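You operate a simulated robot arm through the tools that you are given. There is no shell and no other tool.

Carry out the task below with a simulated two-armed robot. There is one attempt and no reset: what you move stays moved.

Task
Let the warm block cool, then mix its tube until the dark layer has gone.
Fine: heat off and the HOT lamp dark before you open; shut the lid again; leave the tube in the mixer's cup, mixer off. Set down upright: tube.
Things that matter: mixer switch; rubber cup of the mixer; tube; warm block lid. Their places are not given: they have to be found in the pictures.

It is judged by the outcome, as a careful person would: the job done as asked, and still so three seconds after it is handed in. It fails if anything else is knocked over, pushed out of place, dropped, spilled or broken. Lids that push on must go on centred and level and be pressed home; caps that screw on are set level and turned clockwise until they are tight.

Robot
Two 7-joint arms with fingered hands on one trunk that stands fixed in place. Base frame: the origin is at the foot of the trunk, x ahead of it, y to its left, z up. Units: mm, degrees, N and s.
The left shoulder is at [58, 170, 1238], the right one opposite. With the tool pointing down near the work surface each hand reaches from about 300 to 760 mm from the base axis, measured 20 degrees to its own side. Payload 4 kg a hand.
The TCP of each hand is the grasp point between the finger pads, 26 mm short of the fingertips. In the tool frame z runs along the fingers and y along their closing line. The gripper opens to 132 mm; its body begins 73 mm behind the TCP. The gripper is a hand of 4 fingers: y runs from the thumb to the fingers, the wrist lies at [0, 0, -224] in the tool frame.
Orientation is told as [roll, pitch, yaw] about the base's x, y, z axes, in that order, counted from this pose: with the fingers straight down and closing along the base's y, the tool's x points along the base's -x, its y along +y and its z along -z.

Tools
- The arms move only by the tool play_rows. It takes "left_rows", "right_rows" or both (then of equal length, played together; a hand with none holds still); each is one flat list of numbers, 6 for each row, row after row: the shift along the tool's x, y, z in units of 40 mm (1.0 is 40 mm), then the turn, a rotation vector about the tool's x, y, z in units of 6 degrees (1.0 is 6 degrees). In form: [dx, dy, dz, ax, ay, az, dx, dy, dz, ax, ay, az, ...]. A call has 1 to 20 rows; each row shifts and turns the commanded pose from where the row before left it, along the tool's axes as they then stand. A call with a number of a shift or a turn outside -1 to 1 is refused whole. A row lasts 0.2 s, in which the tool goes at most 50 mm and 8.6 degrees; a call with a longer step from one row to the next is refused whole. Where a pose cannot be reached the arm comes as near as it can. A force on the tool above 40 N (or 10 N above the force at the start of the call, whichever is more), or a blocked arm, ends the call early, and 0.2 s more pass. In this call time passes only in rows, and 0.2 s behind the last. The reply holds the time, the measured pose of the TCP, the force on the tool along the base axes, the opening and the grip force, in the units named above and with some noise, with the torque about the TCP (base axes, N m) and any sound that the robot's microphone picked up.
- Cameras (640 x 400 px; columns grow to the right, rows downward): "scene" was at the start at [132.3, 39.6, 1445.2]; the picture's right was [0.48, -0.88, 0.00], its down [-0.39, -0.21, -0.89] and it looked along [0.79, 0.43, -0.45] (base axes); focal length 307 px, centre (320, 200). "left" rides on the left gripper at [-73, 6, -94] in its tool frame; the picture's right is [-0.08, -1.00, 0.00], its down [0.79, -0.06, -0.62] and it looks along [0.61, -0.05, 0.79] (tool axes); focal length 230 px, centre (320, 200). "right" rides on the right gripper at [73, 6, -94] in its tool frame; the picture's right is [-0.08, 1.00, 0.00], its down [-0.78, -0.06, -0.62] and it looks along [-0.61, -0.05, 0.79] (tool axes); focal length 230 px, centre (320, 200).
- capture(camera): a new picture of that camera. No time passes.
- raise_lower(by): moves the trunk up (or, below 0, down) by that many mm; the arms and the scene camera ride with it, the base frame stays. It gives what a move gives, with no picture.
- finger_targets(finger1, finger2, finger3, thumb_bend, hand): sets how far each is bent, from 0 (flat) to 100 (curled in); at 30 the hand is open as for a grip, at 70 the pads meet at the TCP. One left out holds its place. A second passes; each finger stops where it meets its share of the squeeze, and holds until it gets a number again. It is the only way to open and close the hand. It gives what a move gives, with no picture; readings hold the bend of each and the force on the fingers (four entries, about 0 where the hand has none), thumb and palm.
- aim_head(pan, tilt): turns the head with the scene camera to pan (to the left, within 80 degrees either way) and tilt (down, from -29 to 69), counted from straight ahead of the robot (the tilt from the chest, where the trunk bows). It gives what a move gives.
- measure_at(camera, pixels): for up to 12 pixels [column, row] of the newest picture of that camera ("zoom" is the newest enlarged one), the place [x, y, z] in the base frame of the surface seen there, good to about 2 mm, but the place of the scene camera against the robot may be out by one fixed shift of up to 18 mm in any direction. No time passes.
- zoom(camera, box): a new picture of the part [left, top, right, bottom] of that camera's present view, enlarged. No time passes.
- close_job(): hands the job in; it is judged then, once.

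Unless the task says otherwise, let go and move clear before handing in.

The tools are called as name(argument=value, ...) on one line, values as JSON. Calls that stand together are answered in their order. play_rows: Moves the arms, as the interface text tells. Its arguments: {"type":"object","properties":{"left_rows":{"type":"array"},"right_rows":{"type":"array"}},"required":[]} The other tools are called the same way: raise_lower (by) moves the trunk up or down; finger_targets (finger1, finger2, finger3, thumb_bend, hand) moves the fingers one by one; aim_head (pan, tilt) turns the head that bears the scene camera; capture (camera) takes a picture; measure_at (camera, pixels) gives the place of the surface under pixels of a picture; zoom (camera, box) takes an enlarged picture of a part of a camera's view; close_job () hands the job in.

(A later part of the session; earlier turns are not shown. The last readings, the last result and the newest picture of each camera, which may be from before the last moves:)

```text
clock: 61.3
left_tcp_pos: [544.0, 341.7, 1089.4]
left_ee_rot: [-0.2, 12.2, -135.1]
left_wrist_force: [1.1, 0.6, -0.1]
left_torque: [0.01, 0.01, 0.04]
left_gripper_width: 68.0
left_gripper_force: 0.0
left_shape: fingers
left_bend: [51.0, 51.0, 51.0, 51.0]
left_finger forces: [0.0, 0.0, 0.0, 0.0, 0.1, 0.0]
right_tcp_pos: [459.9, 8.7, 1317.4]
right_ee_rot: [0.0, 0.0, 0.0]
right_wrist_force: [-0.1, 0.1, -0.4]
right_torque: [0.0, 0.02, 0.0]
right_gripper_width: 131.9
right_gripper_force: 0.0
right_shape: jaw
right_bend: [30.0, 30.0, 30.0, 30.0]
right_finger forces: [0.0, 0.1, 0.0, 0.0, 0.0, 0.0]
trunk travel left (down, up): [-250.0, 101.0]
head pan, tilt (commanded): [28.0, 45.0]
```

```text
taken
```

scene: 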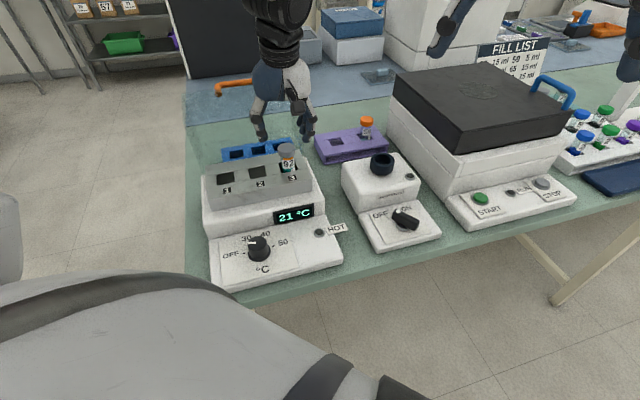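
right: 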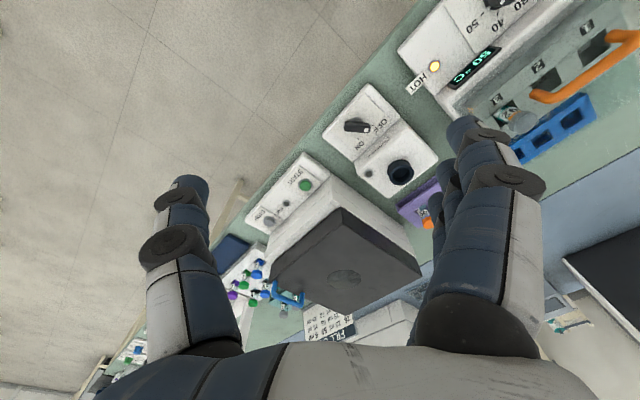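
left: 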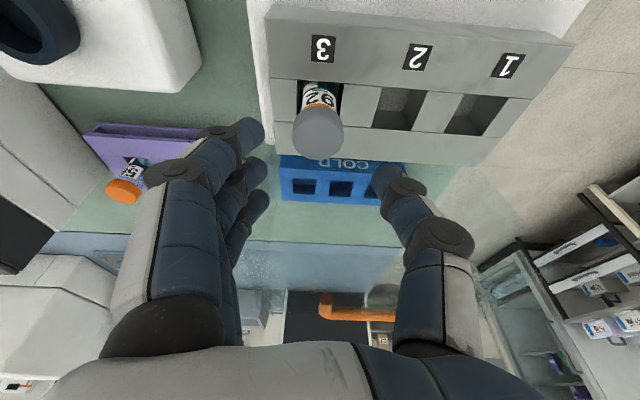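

measure_at(camera="left", pixels=[[317, 132], [300, 132], [335, 132], [317, 118], [317, 148], [317, 100], [345, 100]])

zoom(camera="left", box=[260, 60, 380, 160])

```text
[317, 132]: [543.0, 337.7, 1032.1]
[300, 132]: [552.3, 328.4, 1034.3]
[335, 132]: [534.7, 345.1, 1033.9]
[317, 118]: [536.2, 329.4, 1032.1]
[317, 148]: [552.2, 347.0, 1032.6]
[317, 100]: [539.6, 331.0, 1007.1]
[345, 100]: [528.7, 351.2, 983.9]
```

```text
4.00 times, centred on (320, 110) of left
```

zoom: 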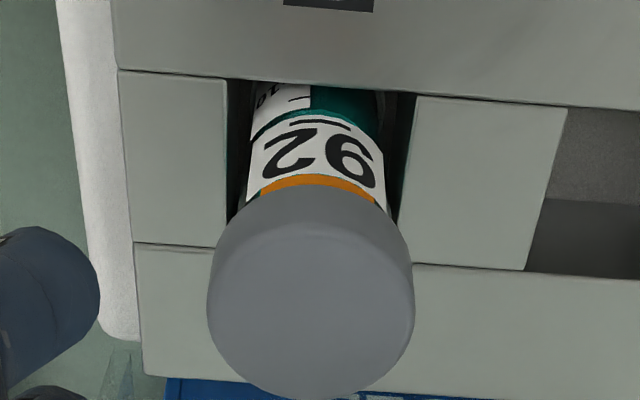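

The cap centre is at about [546.5,341.5]. I lower the open hand around the cap.

play_rows(left_rows=[-0.087, 0.016, 0.47, 0, 0, 0, -0.087, 0.016, 0.47, 0, 0, 0, -0.08, 0.016, 0.42, 0, 0, 0])

capture(camera="left")

zoom(camera="scene", box=[200, 60, 360, 200])

```text
clock: 62.1
left_tcp_pos: [547.4, 339.2, 1034.9]
left_ee_rot: [-0.2, 12.2, -135.0]
left_wrist_force: [0.0, -0.2, -0.2]
left_torque: [-0.01, 0.01, 0.04]
left_gripper_width: 67.9
left_gripper_force: 0.0
left_shape: fingers
left_bend: [51.0, 51.0, 51.0, 51.0]
left_finger forces: [0.0, 0.0, 0.0, 0.0, 0.0, 0.1]
right_tcp_pos: [461.0, 8.4, 1316.0]
right_ee_rot: [0.0, -0.1, 0.0]
right_wrist_force: [0.5, 0.3, 0.5]
right_torque: [0.02, 0.04, 0.0]
right_gripper_width: 132.0
right_gripper_force: 0.2
right_shape: jaw
right_bend: [30.0, 30.0, 30.0, 30.0]
right_finger forces: [0.0, 0.0, 0.0, 0.0, 0.0, 0.1]
trunk travel left (down, up): [-250.0, 101.0]
head pan, tilt (commanded): [28.0, 45.0]
```

```text
taken
```

left: 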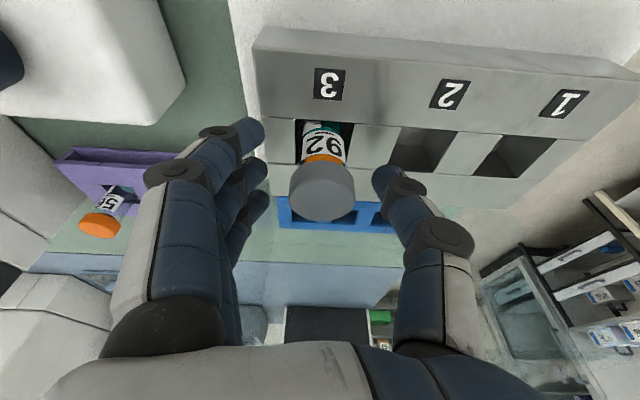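

```text
2.86 times, centred on (280, 130) of scene
```

zoom: 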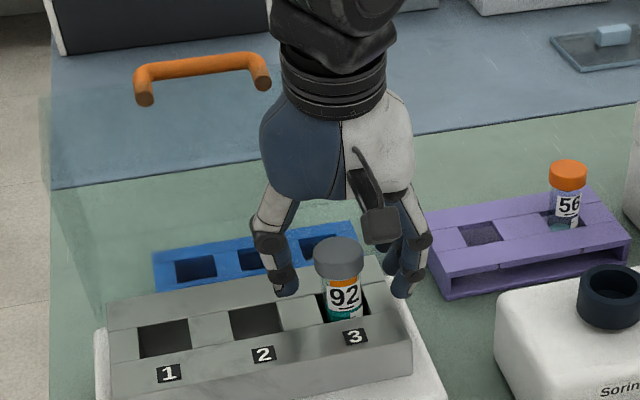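

The cap sits between fingers and thumb at (322,195). I close gently.

finger_targets(hand="left", finger1=60, finger2=66, finger3=60, thumb_bend=64)

capture(camera="left")

```text
clock: 63.1
left_tcp_pos: [546.0, 338.3, 1036.2]
left_ee_rot: [-0.2, 12.1, -135.0]
left_wrist_force: [-0.6, 0.6, -0.6]
left_torque: [0.0, -0.03, 0.04]
left_gripper_width: 37.4
left_gripper_force: 3.4
left_shape: fingers
left_bend: [60.0, 61.0, 60.0, 63.0]
left_finger forces: [0.0, 3.6, 0.0, 0.0, 3.2, 0.0]
right_tcp_pos: [459.7, 8.8, 1316.8]
right_ee_rot: [0.0, 0.1, 0.0]
right_wrist_force: [-0.2, -0.7, -0.2]
right_torque: [0.02, -0.02, 0.0]
right_gripper_width: 131.7
right_gripper_force: 0.1
right_shape: jaw
right_bend: [30.0, 30.0, 30.0, 30.0]
right_finger forces: [0.0, 0.1, 0.0, 0.1, 0.1, 0.0]
trunk travel left (down, up): [-250.0, 101.0]
head pan, tilt (commanded): [28.0, 45.0]
```

```text
taken
```

left: 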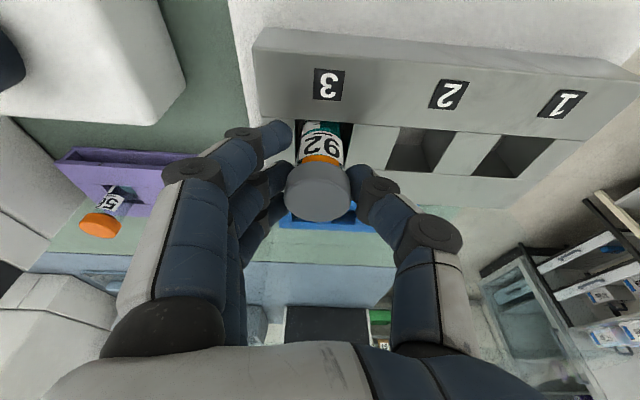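

finger_targets(hand="left", finger1=64, finger2=72, finger3=64, thumb_bend=71)

capture(camera="left")

```text
clock: 64.1
left_tcp_pos: [546.8, 339.1, 1035.0]
left_ee_rot: [-0.2, 12.2, -134.9]
left_wrist_force: [-1.2, -0.2, 0.3]
left_torque: [0.01, -0.02, -0.02]
left_gripper_width: 28.3
left_gripper_force: 8.9
left_shape: fingers
left_bend: [64.0, 60.0, 64.0, 67.0]
left_finger forces: [0.0, 9.2, 0.1, 0.1, 9.1, 0.0]
right_tcp_pos: [459.7, 8.1, 1316.8]
right_ee_rot: [0.0, 0.1, 0.0]
right_wrist_force: [0.6, 0.2, 0.1]
right_torque: [-0.02, 0.02, 0.01]
right_gripper_width: 131.8
right_gripper_force: 0.1
right_shape: jaw
right_bend: [30.0, 30.0, 30.0, 30.0]
right_finger forces: [0.0, 0.0, 0.0, 0.0, 0.0, 0.0]
trunk travel left (down, up): [-250.0, 101.0]
head pan, tilt (commanded): [28.0, 45.0]
```

```text
taken
```

left: 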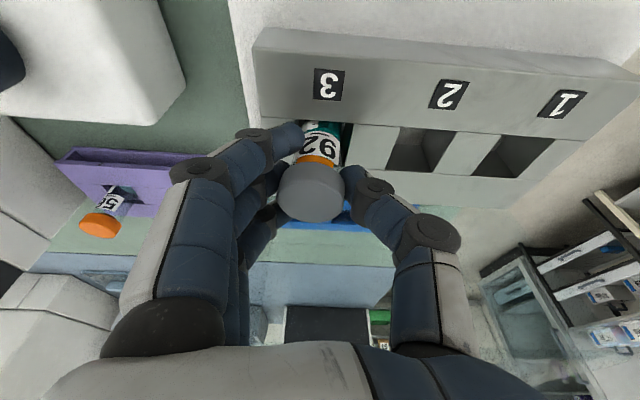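

The tube is held at 9 N on both sides. I lift it slowly, 20 mm first.

play_rows(left_rows=[0.052, 0, -0.245, 0, 0, 0, 0.052, 0, -0.245, 0, 0, 0])

capture(camera="left")

zoom(camera="scene", box=[220, 80, 360, 200])

```text
clock: 64.7
left_tcp_pos: [547.1, 340.4, 1055.7]
left_ee_rot: [-0.2, 12.0, -135.1]
left_wrist_force: [0.3, 1.2, 0.0]
left_torque: [0.02, -0.02, -0.02]
left_gripper_width: 28.2
left_gripper_force: 8.8
left_shape: fingers
left_bend: [64.0, 60.0, 64.0, 67.0]
left_finger forces: [0.1, 9.1, 0.0, 0.0, 9.2, 0.0]
right_tcp_pos: [459.9, 8.9, 1315.6]
right_ee_rot: [0.0, 0.0, 0.0]
right_wrist_force: [-0.1, 0.0, 0.7]
right_torque: [0.02, 0.03, 0.01]
right_gripper_width: 131.8
right_gripper_force: 0.0
right_shape: jaw
right_bend: [30.0, 30.0, 30.0, 30.0]
right_finger forces: [0.0, 0.0, 0.0, 0.0, 0.0, 0.0]
trunk travel left (down, up): [-250.0, 101.0]
head pan, tilt (commanded): [28.0, 45.0]
```

```text
taken
```

left: 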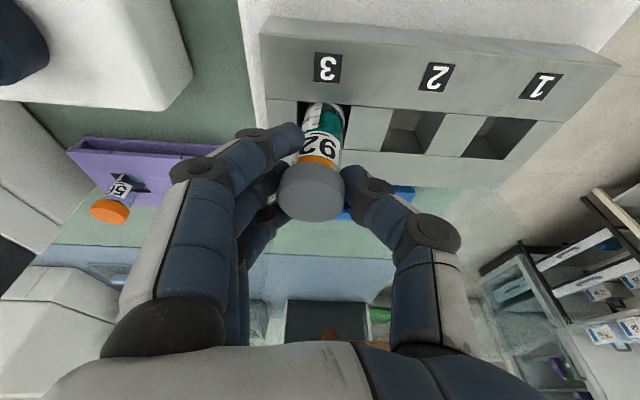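

```text
3.33 times, centred on (290, 140) of scene
```

zoom: 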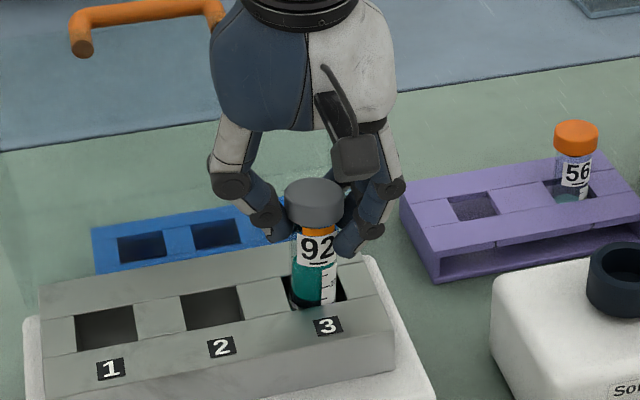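

The tube rises with the hand, upright. I lift further until its bottom clears the block.

play_rows(left_rows=[0.08, 0, -0.38, 0, 0, 0, 0.08, 0, -0.38, 0, 0, 0, 0.08, 0, -0.38, 0, 0, 0, 0.08, 0, -0.38, 0, 0, 0, 0.08, 0, -0.38, 0, 0, 0])

capture(camera="left")

capture(camera="scene")

zoom(camera="scene", box=[220, 60, 360, 180])

```text
clock: 65.9
left_tcp_pos: [547.8, 341.7, 1131.7]
left_ee_rot: [-0.2, 12.2, -135.0]
left_wrist_force: [-0.2, 0.1, -0.5]
left_torque: [-0.02, 0.03, -0.02]
left_gripper_width: 28.1
left_gripper_force: 9.1
left_shape: fingers
left_bend: [64.0, 60.0, 64.0, 67.0]
left_finger forces: [0.0, 9.2, 0.1, 0.0, 9.2, 0.0]
right_tcp_pos: [460.3, 8.0, 1316.2]
right_ee_rot: [0.0, -0.1, 0.1]
right_wrist_force: [-0.7, 0.0, -0.7]
right_torque: [-0.02, 0.01, -0.01]
right_gripper_width: 132.0
right_gripper_force: 0.1
right_shape: jaw
right_bend: [30.0, 30.0, 30.0, 30.0]
right_finger forces: [0.0, 0.0, 0.0, 0.0, 0.1, 0.0]
trunk travel left (down, up): [-250.0, 101.0]
head pan, tilt (commanded): [28.0, 45.0]
```

```text
taken
```

left: 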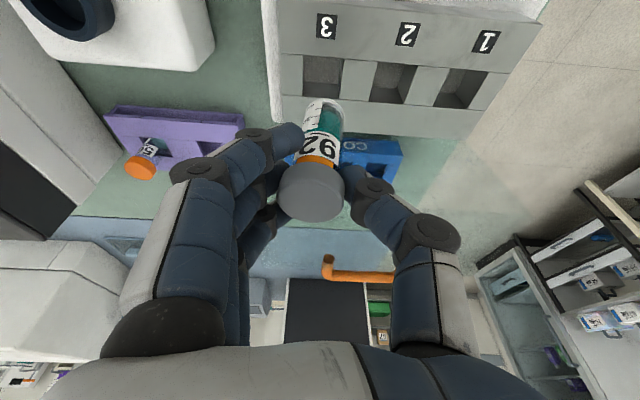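

```text
taken
```

scene: 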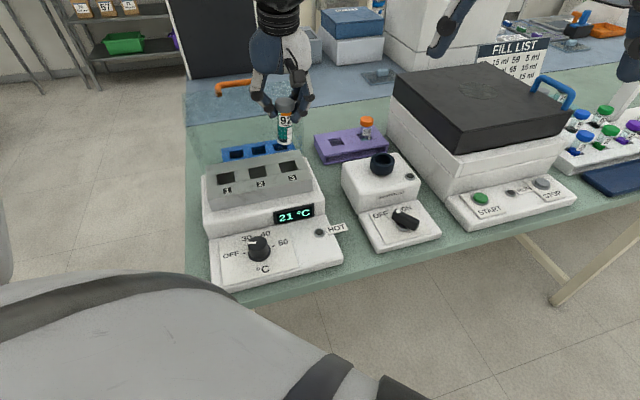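

```text
3.33 times, centred on (290, 120) of scene
```

zoom: 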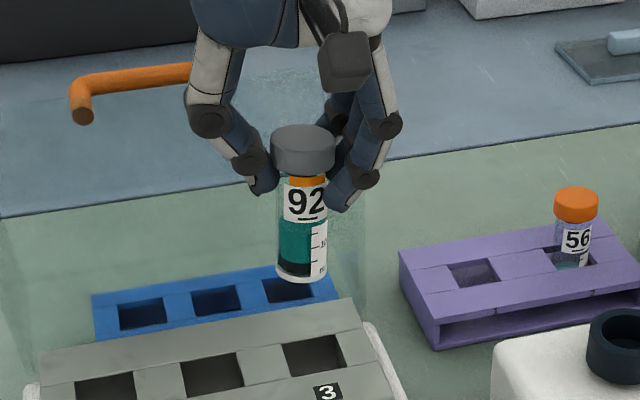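

The tube is free: teal liquid with a dark layer at its bottom. I measure its ends and the cup.

measure_at(camera="scene", pixels=[[285, 141], [285, 102], [284, 118], [283, 130], [288, 125], [282, 97], [380, 160], [381, 167], [370, 160], [393, 158], [382, 152], [385, 173]])

zoom(camera="scene", box=[340, 130, 440, 250])

```text
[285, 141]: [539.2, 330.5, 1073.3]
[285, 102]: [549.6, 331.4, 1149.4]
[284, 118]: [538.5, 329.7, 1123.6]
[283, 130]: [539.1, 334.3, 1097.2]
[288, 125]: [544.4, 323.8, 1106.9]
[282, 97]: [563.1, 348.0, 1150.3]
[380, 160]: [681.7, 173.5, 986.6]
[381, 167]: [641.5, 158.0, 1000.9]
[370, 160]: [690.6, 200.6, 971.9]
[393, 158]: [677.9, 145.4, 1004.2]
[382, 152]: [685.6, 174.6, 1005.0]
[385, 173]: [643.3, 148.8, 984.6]
```

```text
3.33 times, centred on (390, 190) of scene
```

zoom: 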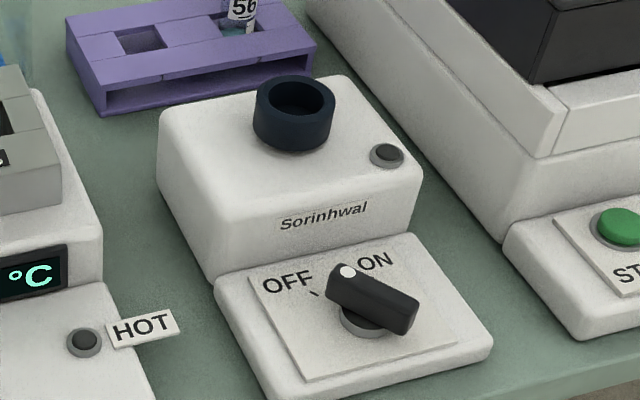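

zoom(camera="left", box=[250, 80, 390, 240])

measure_at(camera="left", pixels=[[311, 195], [295, 195], [330, 195], [322, 105], [322, 120], [319, 140]])

```text
2.50 times, centred on (320, 160) of left
```

zoom: 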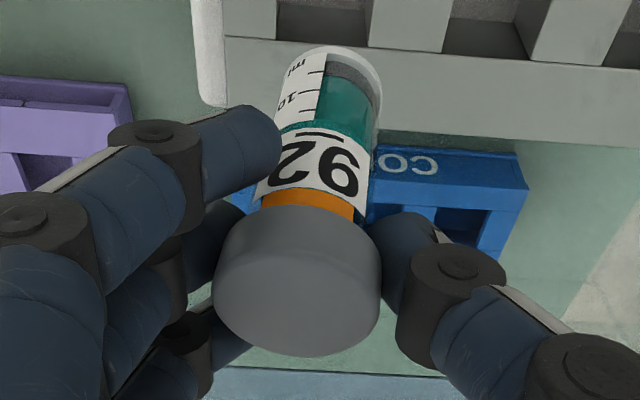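

```text
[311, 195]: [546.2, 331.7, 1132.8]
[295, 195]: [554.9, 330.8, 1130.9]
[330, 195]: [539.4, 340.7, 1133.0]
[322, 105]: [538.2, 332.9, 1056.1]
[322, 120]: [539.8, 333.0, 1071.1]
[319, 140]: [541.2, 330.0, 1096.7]
```

The tube is about 81 mm long and leans about 5° (bottom toward the left); I will correct that. I carry it across toward the mixer at this height.

play_rows(left_rows=[-0.125, 0.636, -0.027, 0, 0, 0, -0.125, 0.636, -0.027, 0, 0, 0, -0.125, 0.636, -0.027, 0, 0, 0, -0.125, 0.636, -0.027, 0, 0, 0, -0.125, 0.636, -0.027, -0.2, 0, 0, -0.125, 0.636, -0.027, -0.2, 0, 0, -0.125, 0.636, -0.027, -0.2, 0, 0, -0.125, 0.636, -0.027, -0.23, 0, 0])

capture(camera="left")

capture(camera="scene")

```text
clock: 67.7
left_tcp_pos: [665.0, 165.7, 1135.7]
left_ee_rot: [4.8, 12.0, -135.0]
left_wrist_force: [0.2, 0.1, -0.2]
left_torque: [0.04, -0.01, -0.01]
left_gripper_width: 28.0
left_gripper_force: 9.3
left_shape: fingers
left_bend: [64.0, 60.0, 64.0, 67.0]
left_finger forces: [0.0, 9.0, 0.1, 0.0, 9.4, 0.1]
right_tcp_pos: [460.8, 8.3, 1316.2]
right_ee_rot: [0.1, 0.0, 0.0]
right_wrist_force: [-0.3, -1.0, 0.2]
right_torque: [0.02, 0.01, -0.02]
right_gripper_width: 131.8
right_gripper_force: 0.0
right_shape: jaw
right_bend: [30.0, 30.0, 30.0, 30.0]
right_finger forces: [0.1, 0.1, 0.1, 0.1, 0.0, 0.1]
trunk travel left (down, up): [-250.0, 101.0]
head pan, tilt (commanded): [28.0, 45.0]
```

```text
taken
```

left: 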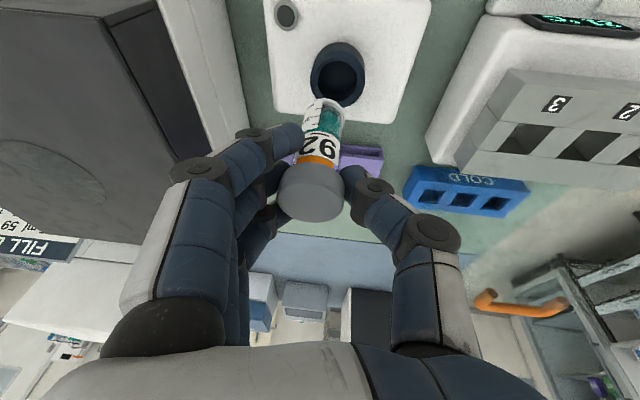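

```text
taken
```

scene: 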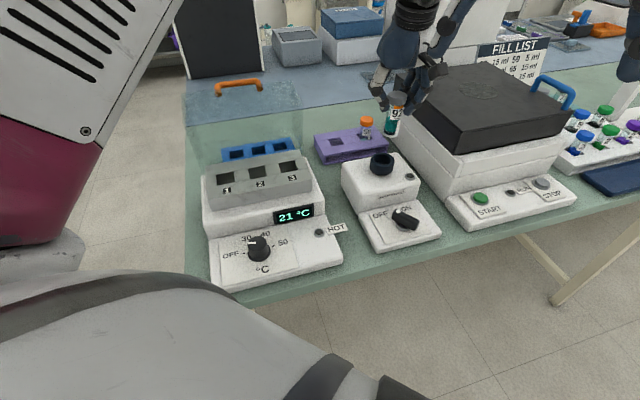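

The cup is seen at (338,75) with the tube bottom just above. I measure the cup rim, the tube and the neighbouring machine for clearance.

zoom(camera="left", box=[240, 20, 440, 220])

measure_at(camera="left", pixels=[[338, 45], [313, 75], [362, 75], [338, 70], [350, 100], [316, 95], [210, 60], [225, 40], [170, 60], [130, 60], [240, 90], [324, 108]])

measure_at(camera="scene", pixels=[[400, 110], [395, 75], [440, 130], [455, 150], [500, 85], [390, 133], [394, 100], [420, 140]])

```text
2.00 times, centred on (340, 120) of left
```

zoom: 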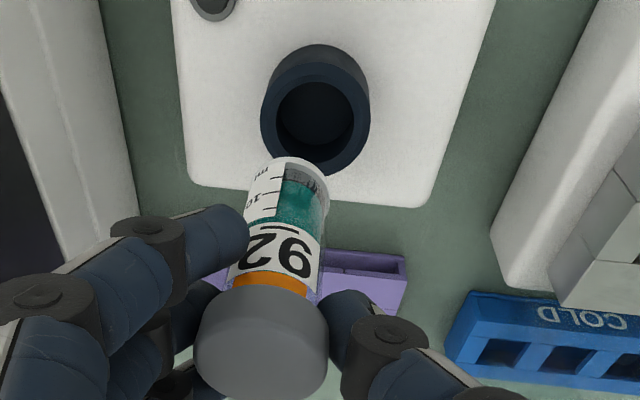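

```text
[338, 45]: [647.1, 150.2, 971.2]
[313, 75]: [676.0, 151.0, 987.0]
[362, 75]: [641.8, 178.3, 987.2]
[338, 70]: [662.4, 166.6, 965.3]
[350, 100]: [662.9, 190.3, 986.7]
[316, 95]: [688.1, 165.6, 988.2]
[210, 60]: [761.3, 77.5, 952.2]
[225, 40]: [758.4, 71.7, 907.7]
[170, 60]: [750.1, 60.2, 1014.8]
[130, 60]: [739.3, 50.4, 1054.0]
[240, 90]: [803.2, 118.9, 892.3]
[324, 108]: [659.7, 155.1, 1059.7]
```

```text
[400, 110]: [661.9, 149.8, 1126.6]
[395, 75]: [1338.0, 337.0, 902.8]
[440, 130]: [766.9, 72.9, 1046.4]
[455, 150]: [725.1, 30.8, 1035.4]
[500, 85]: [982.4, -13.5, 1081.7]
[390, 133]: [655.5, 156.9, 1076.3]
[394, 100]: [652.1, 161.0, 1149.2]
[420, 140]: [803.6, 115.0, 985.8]
```

zoom(camera="scene", box=[345, 70, 445, 190])

measure_at(camera="left", pixels=[[311, 198], [313, 203], [298, 195], [326, 195], [322, 120], [318, 140], [311, 170]])

```text
3.33 times, centred on (395, 130) of scene
```

zoom: 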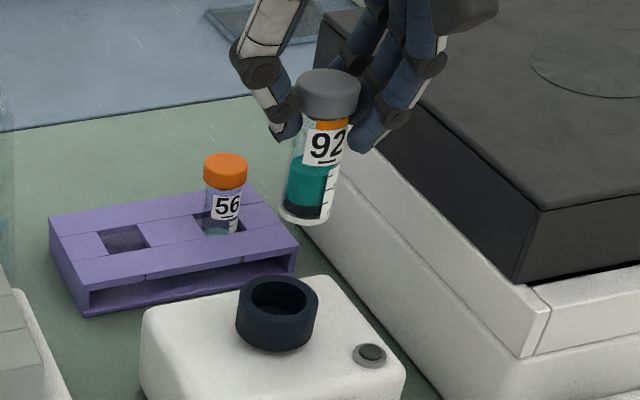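

```text
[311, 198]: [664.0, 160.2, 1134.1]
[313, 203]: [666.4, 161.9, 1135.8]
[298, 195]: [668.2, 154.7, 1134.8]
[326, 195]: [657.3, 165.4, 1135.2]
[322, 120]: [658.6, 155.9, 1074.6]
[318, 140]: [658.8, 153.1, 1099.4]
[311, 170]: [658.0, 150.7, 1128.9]
```

The tube is now vertical, with its axis about 7 mm right of the cup's centre (cup ≈ [662.8,168.3], rim z 987). I correct that and lower to just above the rim.

play_rows(left_rows=[0, -0.174, -0.015, 0, 0, 0, -0.095, -0.0375, 0.447, 0, 0, 0, -0.095, -0.0375, 0.447, 0, 0, 0, -0.095, -0.0375, 0.447, 0, 0, 0])

capture(camera="left")

zoom(camera="left", box=[240, 20, 440, 220])

zoom(camera="scene", box=[345, 80, 445, 200])

```text
clock: 68.7
left_tcp_pos: [656.1, 173.5, 1081.5]
left_ee_rot: [4.9, 12.2, -135.0]
left_wrist_force: [0.8, -0.8, -0.2]
left_torque: [-0.01, 0.03, -0.03]
left_gripper_width: 28.4
left_gripper_force: 9.2
left_shape: fingers
left_bend: [64.0, 60.0, 64.0, 67.0]
left_finger forces: [0.0, 9.2, 0.0, 0.1, 9.3, 0.1]
right_tcp_pos: [459.5, 9.4, 1316.7]
right_ee_rot: [0.0, 0.1, 0.0]
right_wrist_force: [-0.1, 0.4, 0.4]
right_torque: [0.03, 0.02, 0.0]
right_gripper_width: 131.9
right_gripper_force: 0.1
right_shape: jaw
right_bend: [30.0, 30.0, 30.0, 30.0]
right_finger forces: [0.1, 0.1, 0.0, 0.0, 0.0, 0.1]
trunk travel left (down, up): [-250.0, 101.0]
head pan, tilt (commanded): [28.0, 45.0]
```

```text
taken
```

left: 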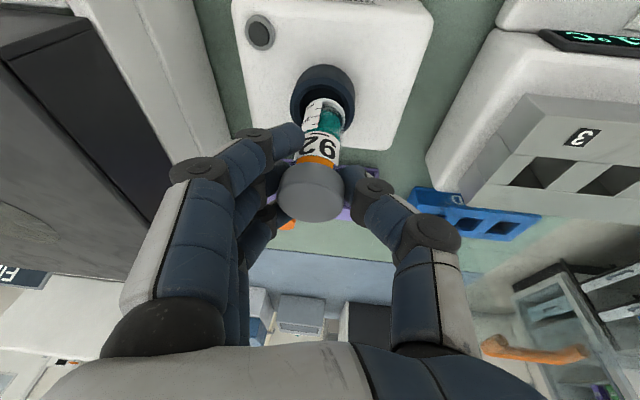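

```text
2.00 times, centred on (340, 120) of left
```

zoom: 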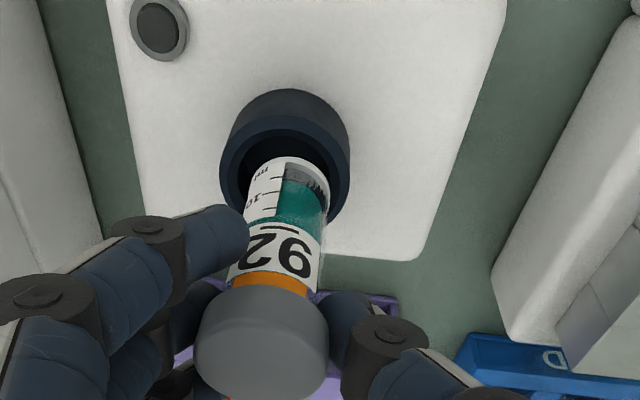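

```text
3.33 times, centred on (395, 140) of scene
```

zoom: 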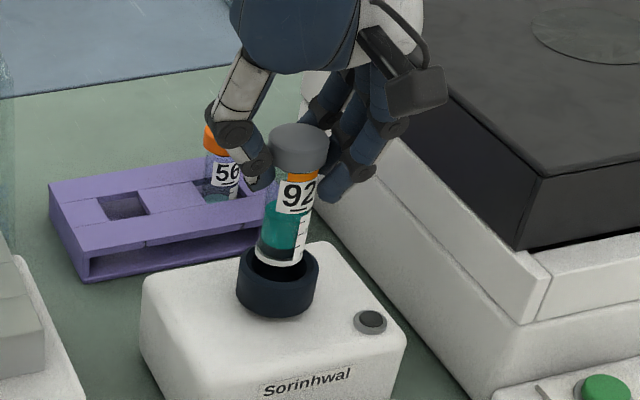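

measure_at(camera="left", pixels=[[294, 105], [350, 105], [298, 88], [344, 86], [321, 84], [349, 122], [297, 120], [322, 106], [320, 120], [317, 140], [311, 198]])

```text
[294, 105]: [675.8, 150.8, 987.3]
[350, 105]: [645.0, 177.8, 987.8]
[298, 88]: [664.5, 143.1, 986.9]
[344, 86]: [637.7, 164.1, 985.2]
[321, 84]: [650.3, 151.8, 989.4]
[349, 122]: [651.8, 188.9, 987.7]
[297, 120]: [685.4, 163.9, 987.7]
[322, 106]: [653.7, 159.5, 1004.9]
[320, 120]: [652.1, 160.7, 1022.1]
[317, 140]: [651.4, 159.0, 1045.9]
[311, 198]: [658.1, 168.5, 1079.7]
```

The tube (29 mm) needs about 3.5 mm shift toward the robot to centre in the cup's 35 mm opening. I correct and lower gently into the cup.

play_rows(left_rows=[-0.086, 0.026, -0.016, 0, 0, 0, -0.031, -0.0123, 0.146, 0, 0, 0, -0.031, -0.0123, 0.146, 0, 0, 0, -0.031, -0.0123, 0.146, 0, 0, 0])

zoom(camera="left", box=[240, 20, 440, 220])

zoom(camera="scene", box=[345, 80, 445, 200])

```text
clock: 69.7
left_tcp_pos: [654.8, 169.2, 1063.6]
left_ee_rot: [4.9, 12.2, -135.0]
left_wrist_force: [-0.3, 1.3, 6.6]
left_torque: [0.01, -0.03, -0.04]
left_gripper_width: 27.8
left_gripper_force: 9.8
left_shape: fingers
left_bend: [64.0, 61.0, 64.0, 68.0]
left_finger forces: [0.0, 9.6, 0.0, 0.0, 10.6, 0.0]
right_tcp_pos: [458.9, 9.2, 1318.2]
right_ee_rot: [0.0, 0.0, 0.0]
right_wrist_force: [-0.4, -0.1, -0.9]
right_torque: [-0.02, 0.01, -0.02]
right_gripper_width: 132.1
right_gripper_force: 0.0
right_shape: jaw
right_bend: [30.0, 30.0, 30.0, 30.0]
right_finger forces: [0.0, 0.1, 0.0, 0.0, 0.0, 0.0]
trunk travel left (down, up): [-250.0, 101.0]
head pan, tilt (commanded): [28.0, 45.0]
```

```text
2.00 times, centred on (340, 120) of left
```

zoom: 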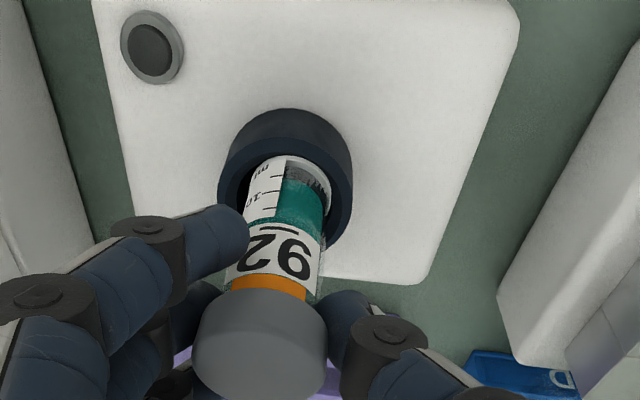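

```text
3.33 times, centred on (395, 140) of scene
```

zoom: 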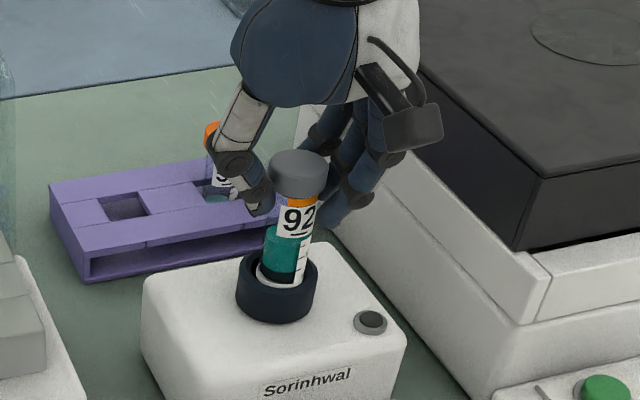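

A 6.6 N contact appeared with the tube bottom about 5 mm inside the rim, so it is touching an edge. I measure again to centre it.

measure_at(camera="left", pixels=[[314, 92], [314, 95], [314, 99], [314, 104], [290, 120], [352, 120], [296, 140], [346, 140], [306, 83], [325, 83], [300, 112], [335, 122]])

zoom(camera="left", box=[270, 60, 370, 160])

```text
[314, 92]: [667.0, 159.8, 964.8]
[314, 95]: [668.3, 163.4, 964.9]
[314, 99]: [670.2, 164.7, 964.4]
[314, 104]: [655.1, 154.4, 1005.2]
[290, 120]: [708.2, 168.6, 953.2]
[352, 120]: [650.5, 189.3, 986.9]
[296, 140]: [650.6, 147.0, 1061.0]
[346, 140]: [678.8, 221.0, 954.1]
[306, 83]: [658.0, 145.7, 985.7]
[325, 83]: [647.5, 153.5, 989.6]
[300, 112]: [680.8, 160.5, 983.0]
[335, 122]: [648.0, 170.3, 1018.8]
```

```text
4.00 times, centred on (320, 110) of left
```

zoom: 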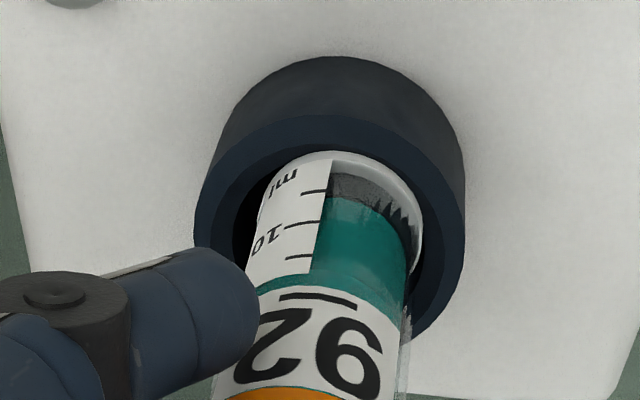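

play_rows(left_rows=[0.04, 0.04, -0.02, 0, 0, 0])

zoom(camera="left", box=[270, 60, 370, 160])

zoom(camera="scene", box=[355, 110, 415, 190])

```text
clock: 70.1
left_tcp_pos: [657.2, 169.5, 1064.4]
left_ee_rot: [4.7, 12.2, -135.0]
left_wrist_force: [-0.2, 2.4, 6.3]
left_torque: [0.07, 0.03, -0.02]
left_gripper_width: 27.7
left_gripper_force: 10.5
left_shape: fingers
left_bend: [64.0, 61.0, 64.0, 68.0]
left_finger forces: [0.1, 9.2, 0.0, 0.0, 11.6, 0.0]
right_tcp_pos: [459.9, 8.9, 1317.4]
right_ee_rot: [0.0, 0.1, -0.1]
right_wrist_force: [-0.3, 0.9, 0.0]
right_torque: [0.01, -0.01, 0.03]
right_gripper_width: 131.5
right_gripper_force: 0.1
right_shape: jaw
right_bend: [30.0, 30.0, 30.0, 30.0]
right_finger forces: [0.0, 0.0, 0.1, 0.0, 0.0, 0.0]
trunk travel left (down, up): [-250.0, 101.0]
head pan, tilt (commanded): [28.0, 45.0]
```

```text
4.00 times, centred on (320, 110) of left
```

zoom: 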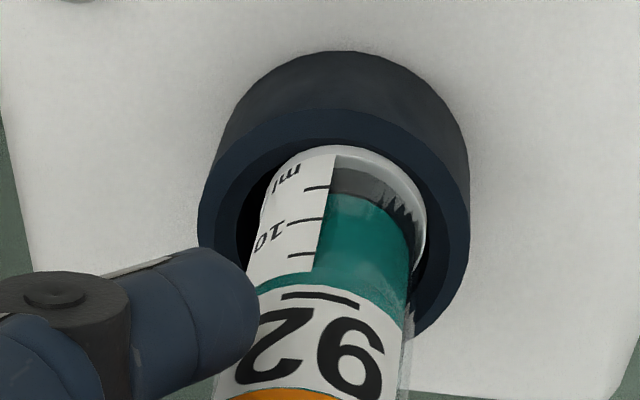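

```text
5.00 times, centred on (385, 150) of scene
```

zoom: 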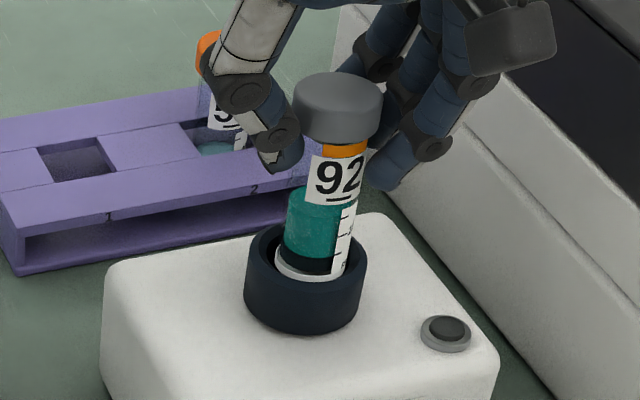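

The contact force points toward the back‑left (the tube touches the cup at its front‑right), so I nudge it back and left and read the force again.

play_rows(left_rows=[0.037, -0.055, -0.03, 0, 0, 0])

play_rows(left_rows=[-0.01, -0.004, 0.06, 0, 0, 0])

zoom(camera="scene", box=[355, 110, 415, 190])

zoom(camera="left", box=[270, 60, 370, 160])

```text
clock: 70.5
left_tcp_pos: [657.7, 171.9, 1062.6]
left_ee_rot: [4.8, 12.2, -135.0]
left_wrist_force: [2.3, -0.6, 5.2]
left_torque: [-0.07, -0.02, 0.03]
left_gripper_width: 27.5
left_gripper_force: 9.6
left_shape: fingers
left_bend: [64.0, 61.0, 64.0, 68.0]
left_finger forces: [0.0, 9.7, 0.0, 0.1, 8.7, 0.1]
right_tcp_pos: [459.8, 8.4, 1316.7]
right_ee_rot: [0.1, 0.0, 0.0]
right_wrist_force: [-0.1, 0.6, 1.0]
right_torque: [-0.02, -0.01, -0.01]
right_gripper_width: 131.8
right_gripper_force: 0.1
right_shape: jaw
right_bend: [30.0, 30.0, 30.0, 30.0]
right_finger forces: [0.0, 0.0, 0.1, 0.0, 0.0, 0.0]
trunk travel left (down, up): [-250.0, 101.0]
head pan, tilt (commanded): [28.0, 45.0]
```

```text
clock: 70.9
left_tcp_pos: [656.9, 171.6, 1063.0]
left_ee_rot: [4.9, 12.2, -135.0]
left_wrist_force: [1.0, -1.0, 7.9]
left_torque: [-0.05, -0.1, -0.03]
left_gripper_width: 27.2
left_gripper_force: 9.4
left_shape: fingers
left_bend: [64.0, 61.0, 64.0, 68.0]
left_finger forces: [0.1, 10.1, 0.0, 0.0, 8.6, 0.0]
right_tcp_pos: [459.8, 9.2, 1315.9]
right_ee_rot: [0.0, 0.1, 0.0]
right_wrist_force: [0.1, 1.1, -0.4]
right_torque: [0.02, -0.02, 0.02]
right_gripper_width: 131.8
right_gripper_force: 0.0
right_shape: jaw
right_bend: [30.0, 30.0, 30.0, 30.0]
right_finger forces: [0.1, 0.0, 0.1, 0.0, 0.0, 0.1]
trunk travel left (down, up): [-250.0, 101.0]
head pan, tilt (commanded): [28.0, 45.0]
```

```text
5.00 times, centred on (385, 150) of scene
```

zoom: 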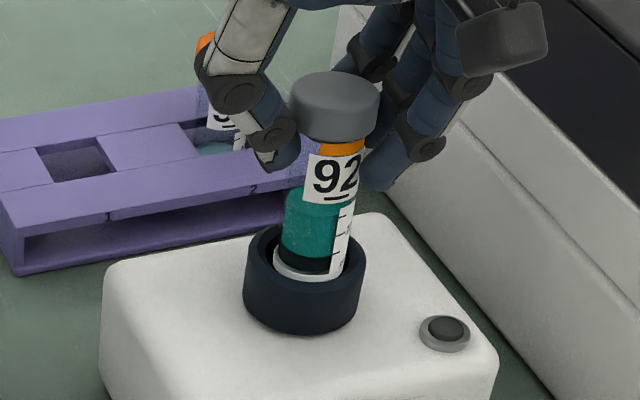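

```text
4.00 times, centred on (320, 110) of left
```

zoom: 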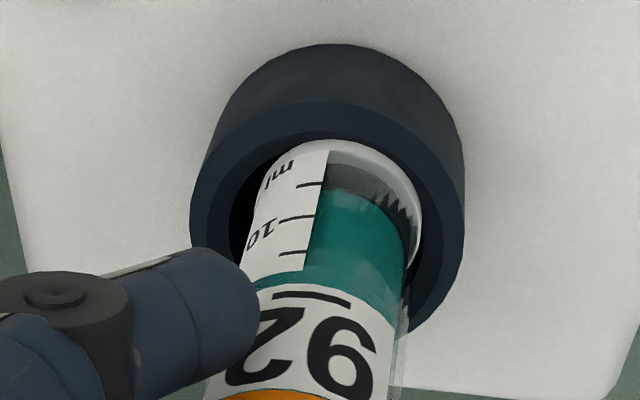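

The force is now purely vertical (about 8 N) with the tube just inside the rim. I press down a few mm more and watch whether it slides in.

play_rows(left_rows=[-0.02, -0.008, 0.1, 0, 0, 0])

zoom(camera="scene", box=[355, 110, 415, 190])

zoom(camera="left", box=[270, 60, 370, 160])

```text
clock: 71.3
left_tcp_pos: [658.7, 173.0, 1058.6]
left_ee_rot: [4.8, 12.3, -135.0]
left_wrist_force: [1.1, 1.2, 10.9]
left_torque: [0.01, -0.07, 0.03]
left_gripper_width: 26.3
left_gripper_force: 9.6
left_shape: fingers
left_bend: [64.0, 61.0, 64.0, 69.0]
left_finger forces: [0.1, 9.5, 0.1, 0.0, 9.9, 0.0]
right_tcp_pos: [460.2, 9.3, 1316.2]
right_ee_rot: [0.1, 0.0, -0.1]
right_wrist_force: [0.7, 0.0, 0.2]
right_torque: [0.01, 0.01, -0.01]
right_gripper_width: 131.9
right_gripper_force: 0.1
right_shape: jaw
right_bend: [30.0, 30.0, 30.0, 30.0]
right_finger forces: [0.0, 0.1, 0.0, 0.0, 0.0, 0.0]
trunk travel left (down, up): [-250.0, 101.0]
head pan, tilt (commanded): [28.0, 45.0]
```

```text
5.00 times, centred on (385, 150) of scene
```

zoom: 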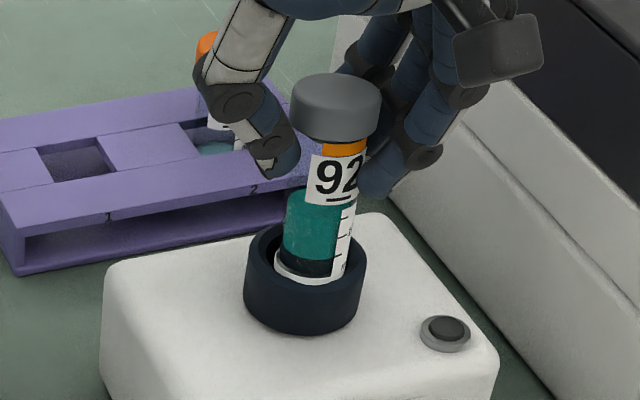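

```text
4.00 times, centred on (320, 110) of left
```

zoom: 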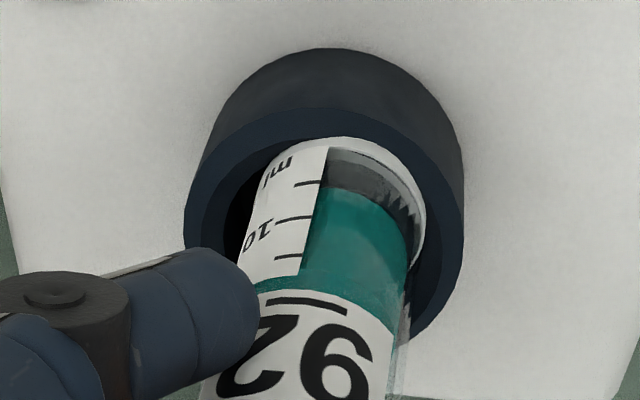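

The tube bottom is actually resting on the cup's front rim (its ring at zoom (340,137) overlaps the rim band). I lift it off and measure again.

play_rows(left_rows=[0.052, 0.02, -0.244, 0, 0, 0, 0.052, 0.02, -0.244, 0, 0, 0])

capture(camera="left")

zoom(camera="scene", box=[355, 100, 415, 180])

zoom(camera="left", box=[270, 60, 370, 160])

```text
clock: 71.9
left_tcp_pos: [656.9, 172.8, 1077.3]
left_ee_rot: [4.7, 12.2, -135.0]
left_wrist_force: [0.3, 0.0, -0.4]
left_torque: [-0.03, 0.01, -0.01]
left_gripper_width: 26.9
left_gripper_force: 8.6
left_shape: fingers
left_bend: [64.0, 61.0, 64.0, 68.0]
left_finger forces: [0.0, 8.5, 0.0, 0.0, 8.3, 0.1]
right_tcp_pos: [459.5, 9.4, 1318.3]
right_ee_rot: [-0.1, 0.0, 0.0]
right_wrist_force: [-0.3, -0.1, 0.5]
right_torque: [0.01, 0.02, 0.0]
right_gripper_width: 131.8
right_gripper_force: 0.0
right_shape: jaw
right_bend: [30.0, 30.0, 30.0, 30.0]
right_finger forces: [0.0, 0.1, 0.0, 0.0, 0.1, 0.0]
trunk travel left (down, up): [-250.0, 101.0]
head pan, tilt (commanded): [28.0, 45.0]
```

```text
taken
```

left: 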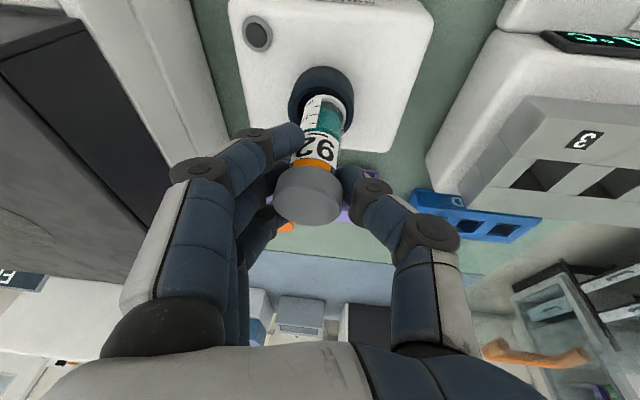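

```text
5.00 times, centred on (385, 140) of scene
```

zoom: 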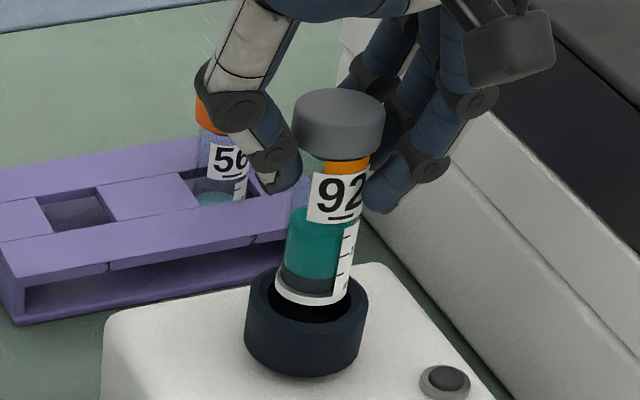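

```text
4.00 times, centred on (320, 110) of left
```

zoom: 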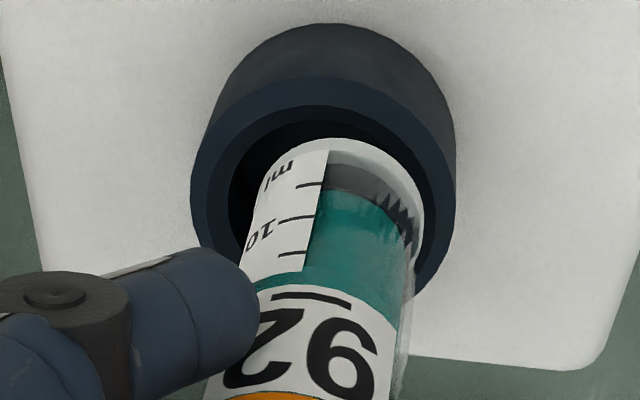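

measure_at(camera="left", pixels=[[321, 83], [293, 100], [350, 100], [292, 110], [352, 112], [300, 90], [342, 90], [325, 98], [325, 104], [318, 120], [305, 112], [343, 112]])

measure_at(camera="left", pixels=[[320, 80], [320, 86], [288, 105], [354, 105], [296, 105], [347, 105], [308, 95], [316, 90]])

```text
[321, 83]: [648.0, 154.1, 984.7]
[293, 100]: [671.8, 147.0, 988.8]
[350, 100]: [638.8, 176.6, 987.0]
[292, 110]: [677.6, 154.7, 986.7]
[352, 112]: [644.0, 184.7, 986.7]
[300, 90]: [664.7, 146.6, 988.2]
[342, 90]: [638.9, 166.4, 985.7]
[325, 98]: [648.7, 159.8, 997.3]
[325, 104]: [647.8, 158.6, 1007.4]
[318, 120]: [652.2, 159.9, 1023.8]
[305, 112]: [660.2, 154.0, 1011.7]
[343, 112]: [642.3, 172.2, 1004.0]
```

```text
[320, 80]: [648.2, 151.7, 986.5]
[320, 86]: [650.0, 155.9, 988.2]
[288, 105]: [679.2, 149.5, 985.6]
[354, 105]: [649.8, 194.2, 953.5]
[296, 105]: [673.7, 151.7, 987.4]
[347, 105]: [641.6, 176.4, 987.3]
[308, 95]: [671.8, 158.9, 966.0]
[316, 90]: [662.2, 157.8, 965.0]
```

zoom(camera="scene", box=[366, 140, 402, 180])

measure_at(camera="zoom", pixels=[[320, 260], [320, 300], [200, 180], [440, 200], [250, 280], [390, 300], [300, 150], [330, 100], [360, 150], [270, 130]])

```text
10.00 times, centred on (384, 160) of scene
```

zoom: 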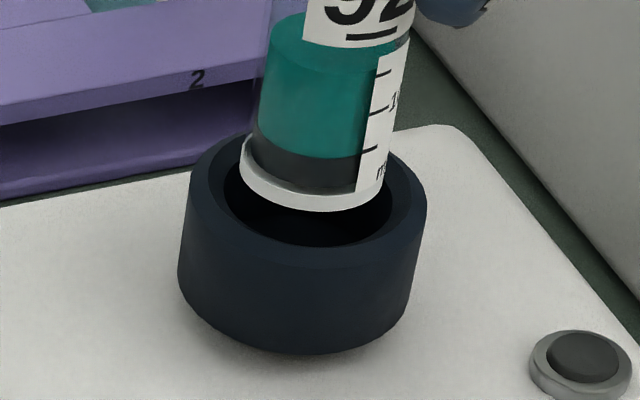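

```text
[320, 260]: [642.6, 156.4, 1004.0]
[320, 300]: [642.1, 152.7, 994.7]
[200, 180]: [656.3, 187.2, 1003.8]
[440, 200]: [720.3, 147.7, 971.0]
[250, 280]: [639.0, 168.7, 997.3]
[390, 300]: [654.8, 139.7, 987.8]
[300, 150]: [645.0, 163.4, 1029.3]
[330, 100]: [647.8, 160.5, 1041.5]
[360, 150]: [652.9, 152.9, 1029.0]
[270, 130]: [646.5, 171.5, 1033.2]
```

Both cameras now agree: the tube must go about 5 mm further from the robot (base +x) to be over the cup's opening. I shift it and lower slowly.

play_rows(left_rows=[0.086, 0.094, 0.027, 0, 0, 0, -0.031, -0.0123, 0.146, 0, 0, 0, -0.031, -0.0123, 0.146, 0, 0, 0])

zoom(camera="scene", box=[366, 140, 402, 180])

zoom(camera="left", box=[270, 60, 370, 160])

```text
clock: 72.7
left_tcp_pos: [663.8, 171.8, 1067.4]
left_ee_rot: [4.8, 12.1, -134.9]
left_wrist_force: [-0.1, 0.9, 0.8]
left_torque: [0.03, 0.01, 0.0]
left_gripper_width: 26.8
left_gripper_force: 8.8
left_shape: fingers
left_bend: [64.0, 61.0, 64.0, 68.0]
left_finger forces: [0.0, 8.4, 0.0, 0.0, 8.3, 0.0]
right_tcp_pos: [460.6, 9.0, 1316.2]
right_ee_rot: [-0.1, -0.1, 0.0]
right_wrist_force: [-0.2, -0.4, -0.1]
right_torque: [-0.01, -0.01, 0.02]
right_gripper_width: 131.9
right_gripper_force: 0.0
right_shape: jaw
right_bend: [30.0, 30.0, 30.0, 30.0]
right_finger forces: [0.0, 0.1, 0.0, 0.0, 0.0, 0.0]
trunk travel left (down, up): [-250.0, 101.0]
head pan, tilt (commanded): [28.0, 45.0]
```

```text
10.00 times, centred on (384, 160) of scene
```

zoom: 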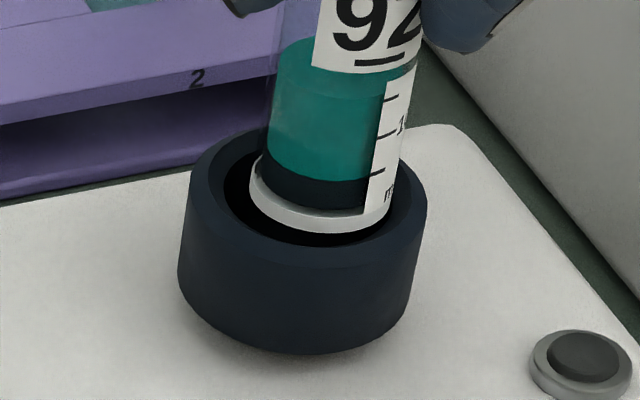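

```text
4.00 times, centred on (320, 110) of left
```

zoom: 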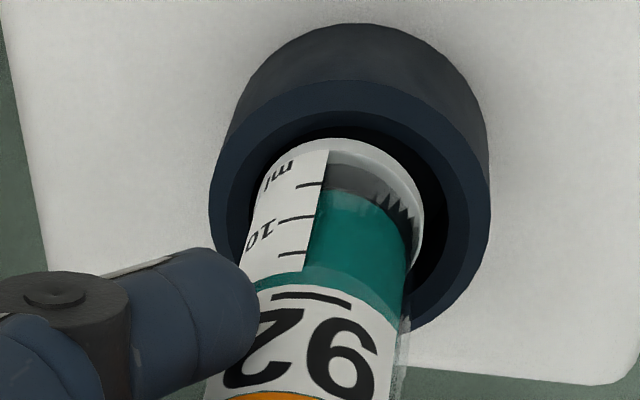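

Both views show the tube now about 2 mm too far right; I shift it left and lower a little more.

play_rows(left_rows=[0.0, -0.055, -0.005, 0, 0, 0, -0.026, -0.01, 0.122, 0, 0, 0])

zoom(camera="scene", box=[366, 140, 402, 180])

zoom(camera="left", box=[270, 60, 370, 160])

```text
clock: 73.3
left_tcp_pos: [661.9, 174.5, 1063.2]
left_ee_rot: [4.8, 12.2, -135.0]
left_wrist_force: [0.9, -0.3, 1.3]
left_torque: [-0.01, 0.0, 0.01]
left_gripper_width: 26.9
left_gripper_force: 9.3
left_shape: fingers
left_bend: [64.0, 61.0, 64.0, 68.0]
left_finger forces: [0.1, 8.6, 0.0, 0.0, 8.1, 0.1]
right_tcp_pos: [460.8, 9.5, 1316.5]
right_ee_rot: [0.0, 0.0, -0.1]
right_wrist_force: [0.1, -0.1, 0.5]
right_torque: [-0.01, 0.0, -0.01]
right_gripper_width: 131.9
right_gripper_force: 0.0
right_shape: jaw
right_bend: [30.0, 30.0, 30.0, 30.0]
right_finger forces: [0.1, 0.1, 0.1, 0.1, 0.1, 0.0]
trunk travel left (down, up): [-250.0, 101.0]
head pan, tilt (commanded): [28.0, 45.0]
```

```text
10.00 times, centred on (384, 160) of scene
```

zoom: 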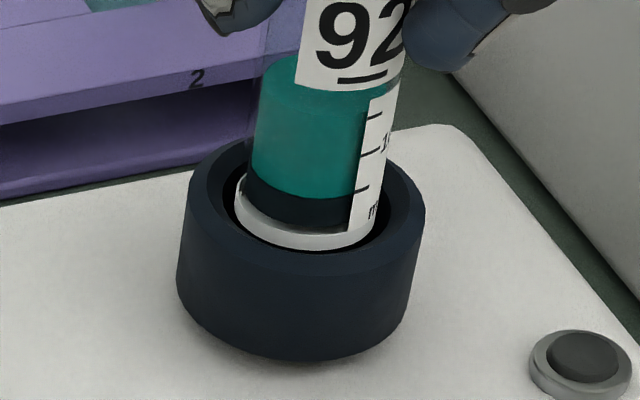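

```text
4.00 times, centred on (320, 110) of left
```

zoom: 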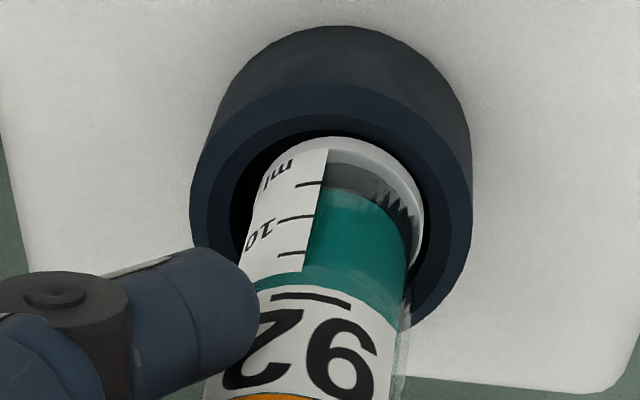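

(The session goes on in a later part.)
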